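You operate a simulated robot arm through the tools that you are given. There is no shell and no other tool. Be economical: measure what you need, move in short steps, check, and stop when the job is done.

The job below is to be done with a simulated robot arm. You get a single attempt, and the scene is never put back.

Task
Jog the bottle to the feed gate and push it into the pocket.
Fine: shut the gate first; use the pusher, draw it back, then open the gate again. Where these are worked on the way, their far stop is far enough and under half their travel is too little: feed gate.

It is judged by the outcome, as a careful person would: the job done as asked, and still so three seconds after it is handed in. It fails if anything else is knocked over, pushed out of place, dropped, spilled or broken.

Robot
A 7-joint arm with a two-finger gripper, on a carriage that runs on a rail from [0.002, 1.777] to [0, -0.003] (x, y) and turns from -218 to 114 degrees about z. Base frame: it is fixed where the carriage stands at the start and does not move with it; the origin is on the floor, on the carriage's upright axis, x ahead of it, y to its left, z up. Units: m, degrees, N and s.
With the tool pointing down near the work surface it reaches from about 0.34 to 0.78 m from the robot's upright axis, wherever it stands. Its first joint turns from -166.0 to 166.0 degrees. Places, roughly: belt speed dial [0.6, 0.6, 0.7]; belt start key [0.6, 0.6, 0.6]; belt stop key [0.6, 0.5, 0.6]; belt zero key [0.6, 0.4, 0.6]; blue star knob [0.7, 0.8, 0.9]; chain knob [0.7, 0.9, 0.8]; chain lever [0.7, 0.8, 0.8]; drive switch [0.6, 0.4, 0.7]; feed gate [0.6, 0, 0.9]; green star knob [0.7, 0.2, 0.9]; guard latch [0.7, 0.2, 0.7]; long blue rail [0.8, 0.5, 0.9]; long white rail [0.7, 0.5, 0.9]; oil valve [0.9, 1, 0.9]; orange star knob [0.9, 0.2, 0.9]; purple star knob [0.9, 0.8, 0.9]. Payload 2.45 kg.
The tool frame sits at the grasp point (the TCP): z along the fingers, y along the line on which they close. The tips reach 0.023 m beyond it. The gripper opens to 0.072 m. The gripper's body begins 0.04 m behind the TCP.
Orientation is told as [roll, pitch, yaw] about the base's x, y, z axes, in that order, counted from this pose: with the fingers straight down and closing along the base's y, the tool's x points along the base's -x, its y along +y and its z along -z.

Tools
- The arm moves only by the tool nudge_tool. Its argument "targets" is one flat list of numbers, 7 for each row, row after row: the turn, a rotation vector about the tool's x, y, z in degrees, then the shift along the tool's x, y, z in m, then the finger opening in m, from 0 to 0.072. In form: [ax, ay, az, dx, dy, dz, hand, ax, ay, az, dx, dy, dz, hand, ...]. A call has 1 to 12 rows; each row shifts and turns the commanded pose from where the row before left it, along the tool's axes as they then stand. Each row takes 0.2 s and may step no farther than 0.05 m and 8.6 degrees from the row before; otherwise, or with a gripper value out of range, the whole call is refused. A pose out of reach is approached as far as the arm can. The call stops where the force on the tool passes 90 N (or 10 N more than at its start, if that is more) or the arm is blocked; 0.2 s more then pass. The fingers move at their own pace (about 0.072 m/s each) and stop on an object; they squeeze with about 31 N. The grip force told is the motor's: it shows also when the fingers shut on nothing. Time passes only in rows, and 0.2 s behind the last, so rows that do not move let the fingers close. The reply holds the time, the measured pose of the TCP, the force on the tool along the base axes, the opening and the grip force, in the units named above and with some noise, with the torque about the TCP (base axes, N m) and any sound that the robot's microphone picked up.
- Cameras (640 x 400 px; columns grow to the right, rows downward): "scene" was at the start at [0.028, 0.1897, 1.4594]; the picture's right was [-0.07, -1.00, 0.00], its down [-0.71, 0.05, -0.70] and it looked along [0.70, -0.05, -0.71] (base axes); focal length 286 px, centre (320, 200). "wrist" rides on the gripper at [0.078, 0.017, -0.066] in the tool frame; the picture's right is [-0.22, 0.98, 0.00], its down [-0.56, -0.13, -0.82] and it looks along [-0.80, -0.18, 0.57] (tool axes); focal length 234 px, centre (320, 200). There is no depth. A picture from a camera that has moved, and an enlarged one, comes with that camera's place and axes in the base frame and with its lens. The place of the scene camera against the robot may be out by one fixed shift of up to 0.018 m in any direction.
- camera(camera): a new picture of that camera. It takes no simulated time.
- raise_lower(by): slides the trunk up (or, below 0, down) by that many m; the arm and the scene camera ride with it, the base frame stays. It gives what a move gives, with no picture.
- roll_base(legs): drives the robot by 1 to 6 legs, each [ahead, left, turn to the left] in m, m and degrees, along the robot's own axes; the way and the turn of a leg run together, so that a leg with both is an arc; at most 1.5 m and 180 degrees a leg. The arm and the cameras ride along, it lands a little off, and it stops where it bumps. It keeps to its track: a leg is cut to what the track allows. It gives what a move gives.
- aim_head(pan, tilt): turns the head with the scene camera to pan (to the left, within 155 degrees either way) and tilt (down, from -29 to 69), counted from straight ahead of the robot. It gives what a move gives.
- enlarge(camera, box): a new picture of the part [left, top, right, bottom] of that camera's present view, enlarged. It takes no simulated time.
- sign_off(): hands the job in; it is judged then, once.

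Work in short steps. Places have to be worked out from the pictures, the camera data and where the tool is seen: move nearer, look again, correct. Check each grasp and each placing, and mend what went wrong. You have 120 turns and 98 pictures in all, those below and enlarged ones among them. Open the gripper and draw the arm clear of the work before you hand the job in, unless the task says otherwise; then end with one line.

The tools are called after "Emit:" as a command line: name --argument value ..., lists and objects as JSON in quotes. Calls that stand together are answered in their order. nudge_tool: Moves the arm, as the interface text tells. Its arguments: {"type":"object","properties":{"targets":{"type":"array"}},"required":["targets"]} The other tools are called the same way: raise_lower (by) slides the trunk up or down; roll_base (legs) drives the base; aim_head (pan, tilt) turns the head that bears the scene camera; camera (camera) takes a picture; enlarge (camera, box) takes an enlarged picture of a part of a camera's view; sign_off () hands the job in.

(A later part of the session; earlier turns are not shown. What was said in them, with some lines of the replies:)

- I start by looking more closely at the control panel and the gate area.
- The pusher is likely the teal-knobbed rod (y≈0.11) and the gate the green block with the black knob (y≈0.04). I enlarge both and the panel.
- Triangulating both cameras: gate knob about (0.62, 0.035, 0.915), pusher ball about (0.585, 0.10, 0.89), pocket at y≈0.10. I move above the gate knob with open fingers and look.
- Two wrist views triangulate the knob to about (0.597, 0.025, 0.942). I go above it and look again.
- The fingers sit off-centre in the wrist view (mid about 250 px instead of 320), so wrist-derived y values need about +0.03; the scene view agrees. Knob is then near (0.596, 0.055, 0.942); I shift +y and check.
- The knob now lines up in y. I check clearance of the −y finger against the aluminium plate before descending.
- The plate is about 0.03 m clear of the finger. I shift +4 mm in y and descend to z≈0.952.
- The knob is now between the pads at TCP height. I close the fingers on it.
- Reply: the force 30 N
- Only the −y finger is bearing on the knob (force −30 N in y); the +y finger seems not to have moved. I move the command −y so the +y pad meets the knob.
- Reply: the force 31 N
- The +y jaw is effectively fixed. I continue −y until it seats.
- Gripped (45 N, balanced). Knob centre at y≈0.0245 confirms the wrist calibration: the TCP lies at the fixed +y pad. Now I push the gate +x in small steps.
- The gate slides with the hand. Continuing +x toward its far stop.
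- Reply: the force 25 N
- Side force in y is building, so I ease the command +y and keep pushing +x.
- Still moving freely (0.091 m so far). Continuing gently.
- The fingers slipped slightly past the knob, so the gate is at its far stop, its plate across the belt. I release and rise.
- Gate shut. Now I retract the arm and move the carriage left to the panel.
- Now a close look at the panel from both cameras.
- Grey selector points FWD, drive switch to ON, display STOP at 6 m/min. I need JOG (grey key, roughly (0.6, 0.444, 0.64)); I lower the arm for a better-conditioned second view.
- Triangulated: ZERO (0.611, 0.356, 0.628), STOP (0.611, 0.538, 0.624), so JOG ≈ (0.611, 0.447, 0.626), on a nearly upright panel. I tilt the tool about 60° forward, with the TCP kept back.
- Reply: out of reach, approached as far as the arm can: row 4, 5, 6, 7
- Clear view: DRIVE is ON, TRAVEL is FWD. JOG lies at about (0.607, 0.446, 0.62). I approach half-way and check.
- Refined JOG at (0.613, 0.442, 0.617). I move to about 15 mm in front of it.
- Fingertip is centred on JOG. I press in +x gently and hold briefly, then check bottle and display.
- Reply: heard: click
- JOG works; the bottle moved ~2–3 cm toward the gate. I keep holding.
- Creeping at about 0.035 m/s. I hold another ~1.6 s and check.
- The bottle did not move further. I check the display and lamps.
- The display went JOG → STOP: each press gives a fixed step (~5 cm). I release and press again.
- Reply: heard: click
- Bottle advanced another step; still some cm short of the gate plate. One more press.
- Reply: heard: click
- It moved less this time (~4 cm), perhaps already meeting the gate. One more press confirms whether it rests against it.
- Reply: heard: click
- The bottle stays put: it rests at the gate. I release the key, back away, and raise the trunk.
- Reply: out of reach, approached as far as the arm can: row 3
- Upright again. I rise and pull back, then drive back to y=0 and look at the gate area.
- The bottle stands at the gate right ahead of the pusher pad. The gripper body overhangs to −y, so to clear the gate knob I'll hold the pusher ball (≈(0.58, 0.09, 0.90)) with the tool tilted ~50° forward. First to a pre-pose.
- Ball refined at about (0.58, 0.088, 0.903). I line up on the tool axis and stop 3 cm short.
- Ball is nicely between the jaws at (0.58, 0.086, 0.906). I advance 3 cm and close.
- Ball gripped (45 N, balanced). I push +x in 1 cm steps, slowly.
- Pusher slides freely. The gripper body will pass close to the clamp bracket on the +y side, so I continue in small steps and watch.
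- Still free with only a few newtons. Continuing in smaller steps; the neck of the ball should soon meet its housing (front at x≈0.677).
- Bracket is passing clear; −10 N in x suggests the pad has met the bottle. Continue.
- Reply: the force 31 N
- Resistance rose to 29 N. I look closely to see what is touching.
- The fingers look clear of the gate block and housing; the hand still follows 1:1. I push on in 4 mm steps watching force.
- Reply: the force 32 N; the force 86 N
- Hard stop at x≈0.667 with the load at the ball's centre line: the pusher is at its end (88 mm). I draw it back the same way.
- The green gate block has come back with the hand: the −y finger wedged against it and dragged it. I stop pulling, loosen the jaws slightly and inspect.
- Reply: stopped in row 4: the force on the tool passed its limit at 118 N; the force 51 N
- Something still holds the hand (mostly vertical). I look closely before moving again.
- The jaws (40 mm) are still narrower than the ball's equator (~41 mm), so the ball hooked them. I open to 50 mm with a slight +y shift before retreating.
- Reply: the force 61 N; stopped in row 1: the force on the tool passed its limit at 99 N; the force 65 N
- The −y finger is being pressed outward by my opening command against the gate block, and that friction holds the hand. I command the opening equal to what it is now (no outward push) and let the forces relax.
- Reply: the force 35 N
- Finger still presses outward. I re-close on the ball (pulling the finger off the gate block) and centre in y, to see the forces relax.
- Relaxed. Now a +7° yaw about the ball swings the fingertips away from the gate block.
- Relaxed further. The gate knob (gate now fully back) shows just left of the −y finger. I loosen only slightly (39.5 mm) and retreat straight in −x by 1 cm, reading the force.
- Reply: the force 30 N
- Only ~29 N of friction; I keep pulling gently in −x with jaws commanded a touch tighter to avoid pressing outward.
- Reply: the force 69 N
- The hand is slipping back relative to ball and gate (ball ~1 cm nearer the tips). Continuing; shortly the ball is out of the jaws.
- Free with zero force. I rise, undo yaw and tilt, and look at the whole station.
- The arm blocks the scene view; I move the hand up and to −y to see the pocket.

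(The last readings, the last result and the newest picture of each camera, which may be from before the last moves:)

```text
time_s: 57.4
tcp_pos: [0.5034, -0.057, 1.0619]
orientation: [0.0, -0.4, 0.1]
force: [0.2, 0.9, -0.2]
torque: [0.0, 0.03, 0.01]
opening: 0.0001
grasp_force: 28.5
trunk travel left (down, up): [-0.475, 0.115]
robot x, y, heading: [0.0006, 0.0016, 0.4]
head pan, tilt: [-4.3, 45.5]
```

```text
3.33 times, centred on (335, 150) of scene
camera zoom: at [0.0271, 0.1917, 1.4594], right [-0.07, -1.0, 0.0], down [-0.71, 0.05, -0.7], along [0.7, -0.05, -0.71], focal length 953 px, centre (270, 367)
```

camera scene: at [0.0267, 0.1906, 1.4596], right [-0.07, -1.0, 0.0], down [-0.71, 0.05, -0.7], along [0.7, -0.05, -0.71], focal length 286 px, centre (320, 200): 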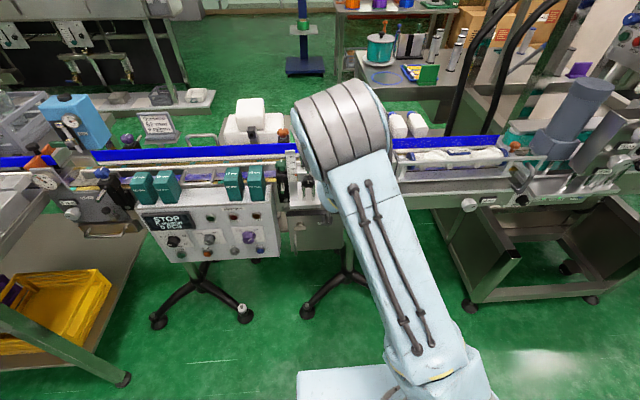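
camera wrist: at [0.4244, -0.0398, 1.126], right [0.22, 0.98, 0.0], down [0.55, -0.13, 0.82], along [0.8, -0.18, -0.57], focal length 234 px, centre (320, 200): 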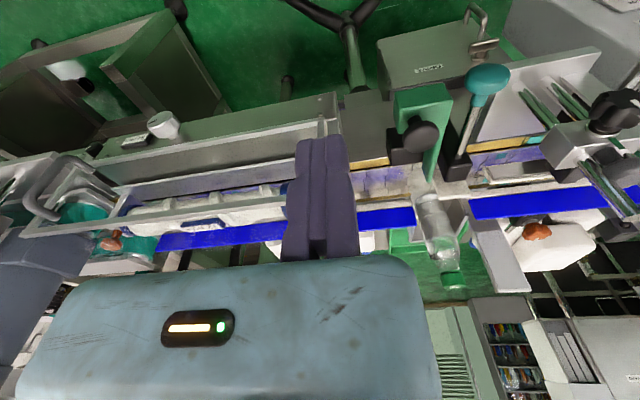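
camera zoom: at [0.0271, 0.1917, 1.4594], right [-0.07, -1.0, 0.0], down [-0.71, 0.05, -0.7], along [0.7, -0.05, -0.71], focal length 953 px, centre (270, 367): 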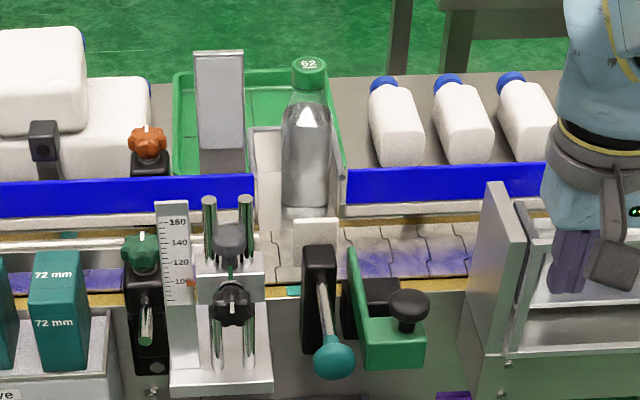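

The bottle stands upright in the pocket and the pusher is fully back; but the gate was dragged open along with it. To honour the order, I'll shut the gate once more now that the pusher is back, then open it properly. Moving above the gate knob.

Emit:
nudge_tool --targets '[0, 0, 0, -0.0235, 0.026, 0.015, 0.05, 0, 0, 0, -0.0235, 0.026, 0.015, 0.05, 0, 0, 0, -0.0235, 0.026, 0.015, 0.05, 0, 0, 0, -0.0235, 0.025, 0.015, 0.05]'

Emit:
enlarge --camera "wrist" --box '[120, 30, 420, 270]'

```text
time_s: 58.4
tcp_pos: [0.5987, 0.0461, 1.0004]
orientation: [0.0, -0.4, 0.0]
force: [0.1, -0.1, 0.5]
torque: [0.01, -0.01, 0.0]
opening: 0.05
grasp_force: 0.0
trunk travel left (down, up): [-0.475, 0.115]
robot x, y, heading: [0.0031, 0.0038, 0.5]
head pan, tilt: [-4.3, 45.5]
```

```text
1.67 times, centred on (270, 150) of wrist
camera zoom: at [0.5197, 0.0628, 1.0655], right [0.22, 0.98, 0.0], down [0.55, -0.12, 0.82], along [0.8, -0.18, -0.57], focal length 390 px, centre (403, 283)
```

zoom: 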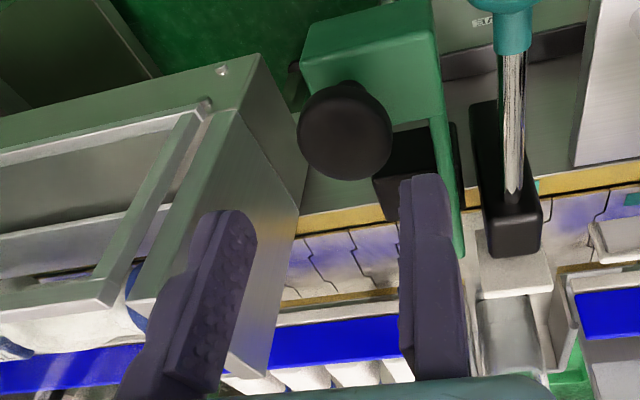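

Knob at (0.594, 0.025, 0.945) as before. I descend and grip it.

Emit:
nudge_tool --targets '[0, 0, 0, 0.004, 0, 0.024, 0.05, 0, 0, 0, 0, 0, 0.023, 0.05, 0, 0, 0, 0, -0.004, 0, 0.05, 0, 0, 0, 0, -0.001, 0, 0.0, 0, 0, 0, 0, 0, 0, 0.0, 0, 0, 0, 0, 0, 0, 0.0]'

```text
time_s: 59.8
tcp_pos: [0.5939, 0.0413, 0.9543]
orientation: [-0.1, -0.4, 0.0]
force: [1.2, 1.7, -1.4]
torque: [0.07, -0.15, 0.05]
opening: 0.0332
grasp_force: 44.6
trunk travel left (down, up): [-0.475, 0.115]
robot x, y, heading: [0.0014, -0.0003, 0.2]
head pan, tilt: [-4.3, 45.5]
```

Gripped and balanced (45 N). I push the gate shut: 0.096 m in +x.

Emit:
nudge_tool --targets '[0, 0, 0, -0.012, 0, 0, 0.0, 0, 0, 0, -0.012, 0, 0, 0.0, 0, 0, 0, -0.012, 0, 0, 0.0, 0, 0, 0, -0.012, 0.001, 0, 0.0, 0, 0, 0, -0.012, 0.001, 0, 0.0, 0, 0, 0, -0.012, 0.001, 0, 0.0, 0, 0, 0, -0.012, 0.001, 0, 0.0, 0, 0, 0, -0.008, 0, 0, 0.0]'

Emit:
enlarge --camera "scene" --box '[265, 90, 405, 210]'

```text
time_s: 61.6
tcp_pos: [0.6859, 0.0421, 0.9535]
orientation: [-0.1, -0.2, -0.3]
force: [-3.3, -20.4, -12.3]
torque: [-0.01, -0.38, -0.37]
opening: 0.0336
grasp_force: 44.5
trunk travel left (down, up): [-0.475, 0.115]
robot x, y, heading: [0.0015, 0.0026, 0.6]
head pan, tilt: [-4.3, 45.5]
```

```text
3.33 times, centred on (335, 150) of scene
camera zoom: at [0.0278, 0.1897, 1.4595], right [-0.07, -1.0, 0.0], down [-0.71, 0.05, -0.7], along [0.7, -0.05, -0.71], focal length 953 px, centre (270, 367)
```

zoom: 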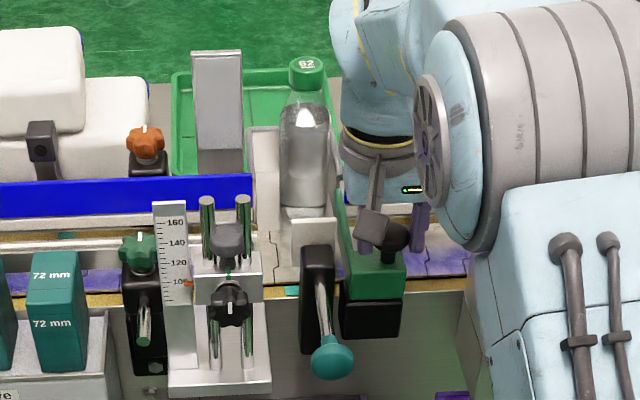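

Nearly shut; the last bit to the stop, with the y load eased.

Emit:
nudge_tool --targets '[0, 0, 0, -0.005, -0.003, 0, 0.0, 0, 0, 0, -0.005, 0, 0, 0.0, 0, 0, 0, 0, 0, 0, 0.0]'

```text
time_s: 62.4
tcp_pos: [0.6941, 0.0422, 0.9555]
orientation: [0.1, -0.4, -0.1]
force: [-27.9, -16.6, -5.2]
torque: [-0.13, 0.62, -0.57]
opening: 0.0336
grasp_force: 44.7
trunk travel left (down, up): [-0.475, 0.115]
robot x, y, heading: [-0.0036, 0.0009, 0.4]
head pan, tilt: [-4.3, 45.5]
```

The stop is met (−28 N). Now I draw the gate back open to its other stop at x≈0.596.

Emit:
nudge_tool --targets '[0, 0, 0, 0.012, -0.001, 0, 0.0, 0, 0, 0, 0.012, 0, 0, 0.0, 0, 0, 0, 0.012, 0, 0, 0.0, 0, 0, 0, 0.012, 0, 0, 0.0, 0, 0, 0, 0.012, 0, 0, 0.0, 0, 0, 0, 0.012, 0, 0, 0.0, 0, 0, 0, 0.012, 0, 0, 0.0, 0, 0, 0, 0.012, 0, 0, 0.0, 0, 0, 0, 0.004, 0, 0, 0.0, 0, 0, 0, 0.003, 0, 0, 0.0]'

Emit:
enlarge --camera "wrist" --box '[120, 30, 420, 270]'

```text
time_s: 64.6
tcp_pos: [0.596, 0.0416, 0.955]
orientation: [0.0, -0.5, 0.1]
force: [34.2, 1.1, 9.5]
torque: [-0.14, -0.6, 0.6]
opening: 0.0335
grasp_force: 45.3
trunk travel left (down, up): [-0.475, 0.115]
robot x, y, heading: [0.0031, 0.0022, 0.1]
head pan, tilt: [-4.3, 45.5]
```

```text
1.67 times, centred on (270, 150) of wrist
camera zoom: at [0.517, 0.058, 1.0183], right [0.22, 0.98, 0.0], down [0.55, -0.12, 0.82], along [0.81, -0.18, -0.57], focal length 390 px, centre (403, 283)
```

zoom: 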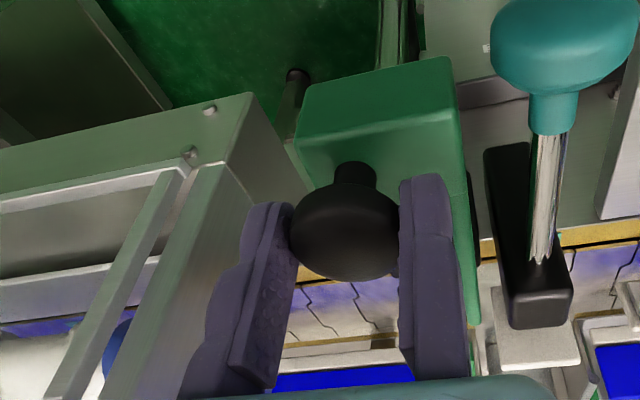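

The gate is at its open stop (+34 N), knob at its original place. I release with a modest opening, rise straight up, and draw clear.

Emit:
nudge_tool --targets '[0, 0, 0, -0.004, 0, 0, 0.0, 0, 0, 0, 0, 0.004, 0, 0.05, 0, 0, 0, 0, 0, 0, 0.05, 0, 0, 0, 0, 0, -0.03, 0.05, 0, 0, 0, 0, 0, -0.04, 0.05, 0, 0, 0, 0.03, -0.02, -0.03, 0.06, 0, 0, 0, 0.04, -0.03, 0, 0.07, 0, 0, 0, 0.03, -0.04, 0, 0.07]'

Emit:
enlarge --camera "scene" --box '[265, 90, 405, 210]'

Emit:
camera --camera "wrist"

Emit:
camera --camera "scene"

```text
time_s: 66.4
tcp_pos: [0.4966, -0.0447, 1.0523]
orientation: [0.0, -0.4, -0.1]
force: [-0.2, 1.5, 0.3]
torque: [-0.02, 0.04, 0.04]
opening: 0.0698
grasp_force: 0.0
trunk travel left (down, up): [-0.475, 0.115]
robot x, y, heading: [0.0018, 0.0031, 0.2]
head pan, tilt: [-4.3, 45.5]
```

```text
3.33 times, centred on (335, 150) of scene
camera zoom: at [0.027, 0.1918, 1.4594], right [-0.07, -1.0, 0.0], down [-0.71, 0.05, -0.7], along [0.7, -0.05, -0.71], focal length 953 px, centre (270, 367)
```

zoom: 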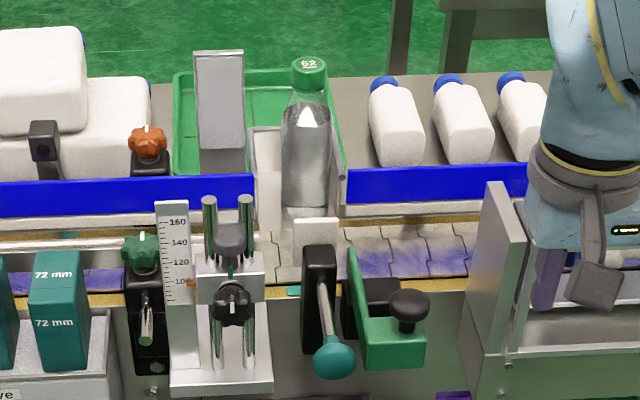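

```text
19 pictures are left
camera wrist: at [0.4175, -0.0284, 1.1174], right [0.22, 0.98, 0.0], down [0.55, -0.13, 0.82], along [0.8, -0.18, -0.57], focal length 234 px, centre (320, 200)
```

wrist: 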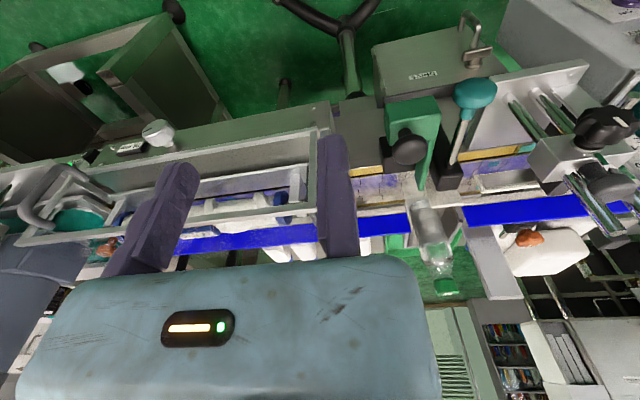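

```text
18 pictures are left
camera scene: at [0.027, 0.1918, 1.4594], right [-0.07, -1.0, 0.0], down [-0.71, 0.05, -0.7], along [0.7, -0.05, -0.71], focal length 286 px, centre (320, 200)
```

scene: 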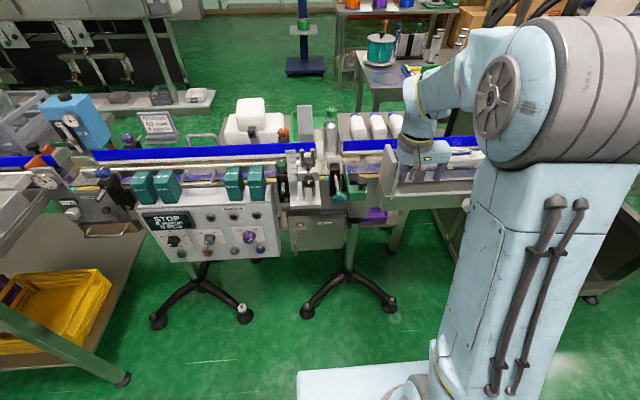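

Pusher back, gate open, bottle upright. One closer look to confirm that the bottle is wholly past the rail line.

Emit:
enlarge --camera "wrist" --box '[370, 140, 510, 310]'

Emit:
enlarge --camera "scene" --box '[310, 100, 360, 165]'

```text
2.35 times, centred on (440, 225) of wrist
camera zoom: at [0.4175, -0.0284, 1.1174], right [0.22, 0.98, 0.0], down [0.55, -0.13, 0.82], along [0.8, -0.18, -0.57], focal length 551 px, centre (38, 141)
```

zoom: 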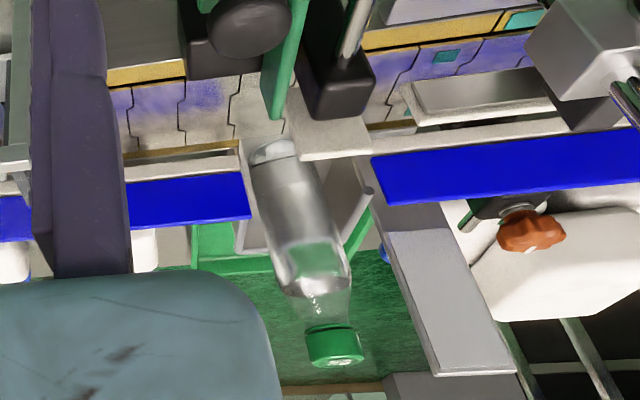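

```text
6.15 times, centred on (335, 132) of scene
camera zoom: at [0.027, 0.1918, 1.4594], right [-0.07, -1.0, 0.0], down [-0.71, 0.05, -0.7], along [0.7, -0.05, -0.71], focal length 1760 px, centre (228, 615)
```

zoom: 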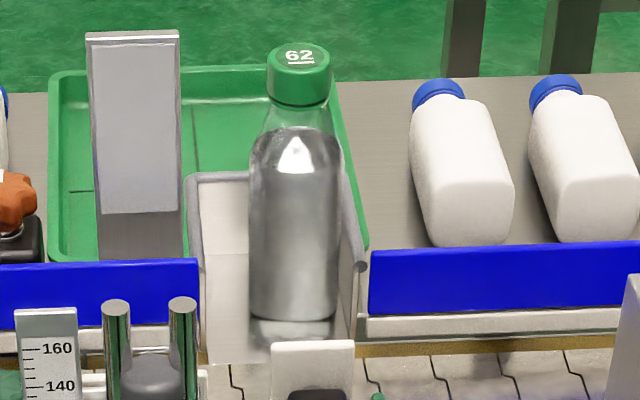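

The bottle stands upright inside the pocket, past the rail line. The pusher is drawn back, the gate is open, and the arm is clear with open jaws, so I hand in.

Emit:
sign_off

```text
The job is handed in.
```

The bottle stands upright in the pocket, just past the rail line, with the pusher drawn back and the gate open; the one slip was that the gripper dragged the gate open while pulling the pusher back, so I shut the gate again afterwards and reopened it.
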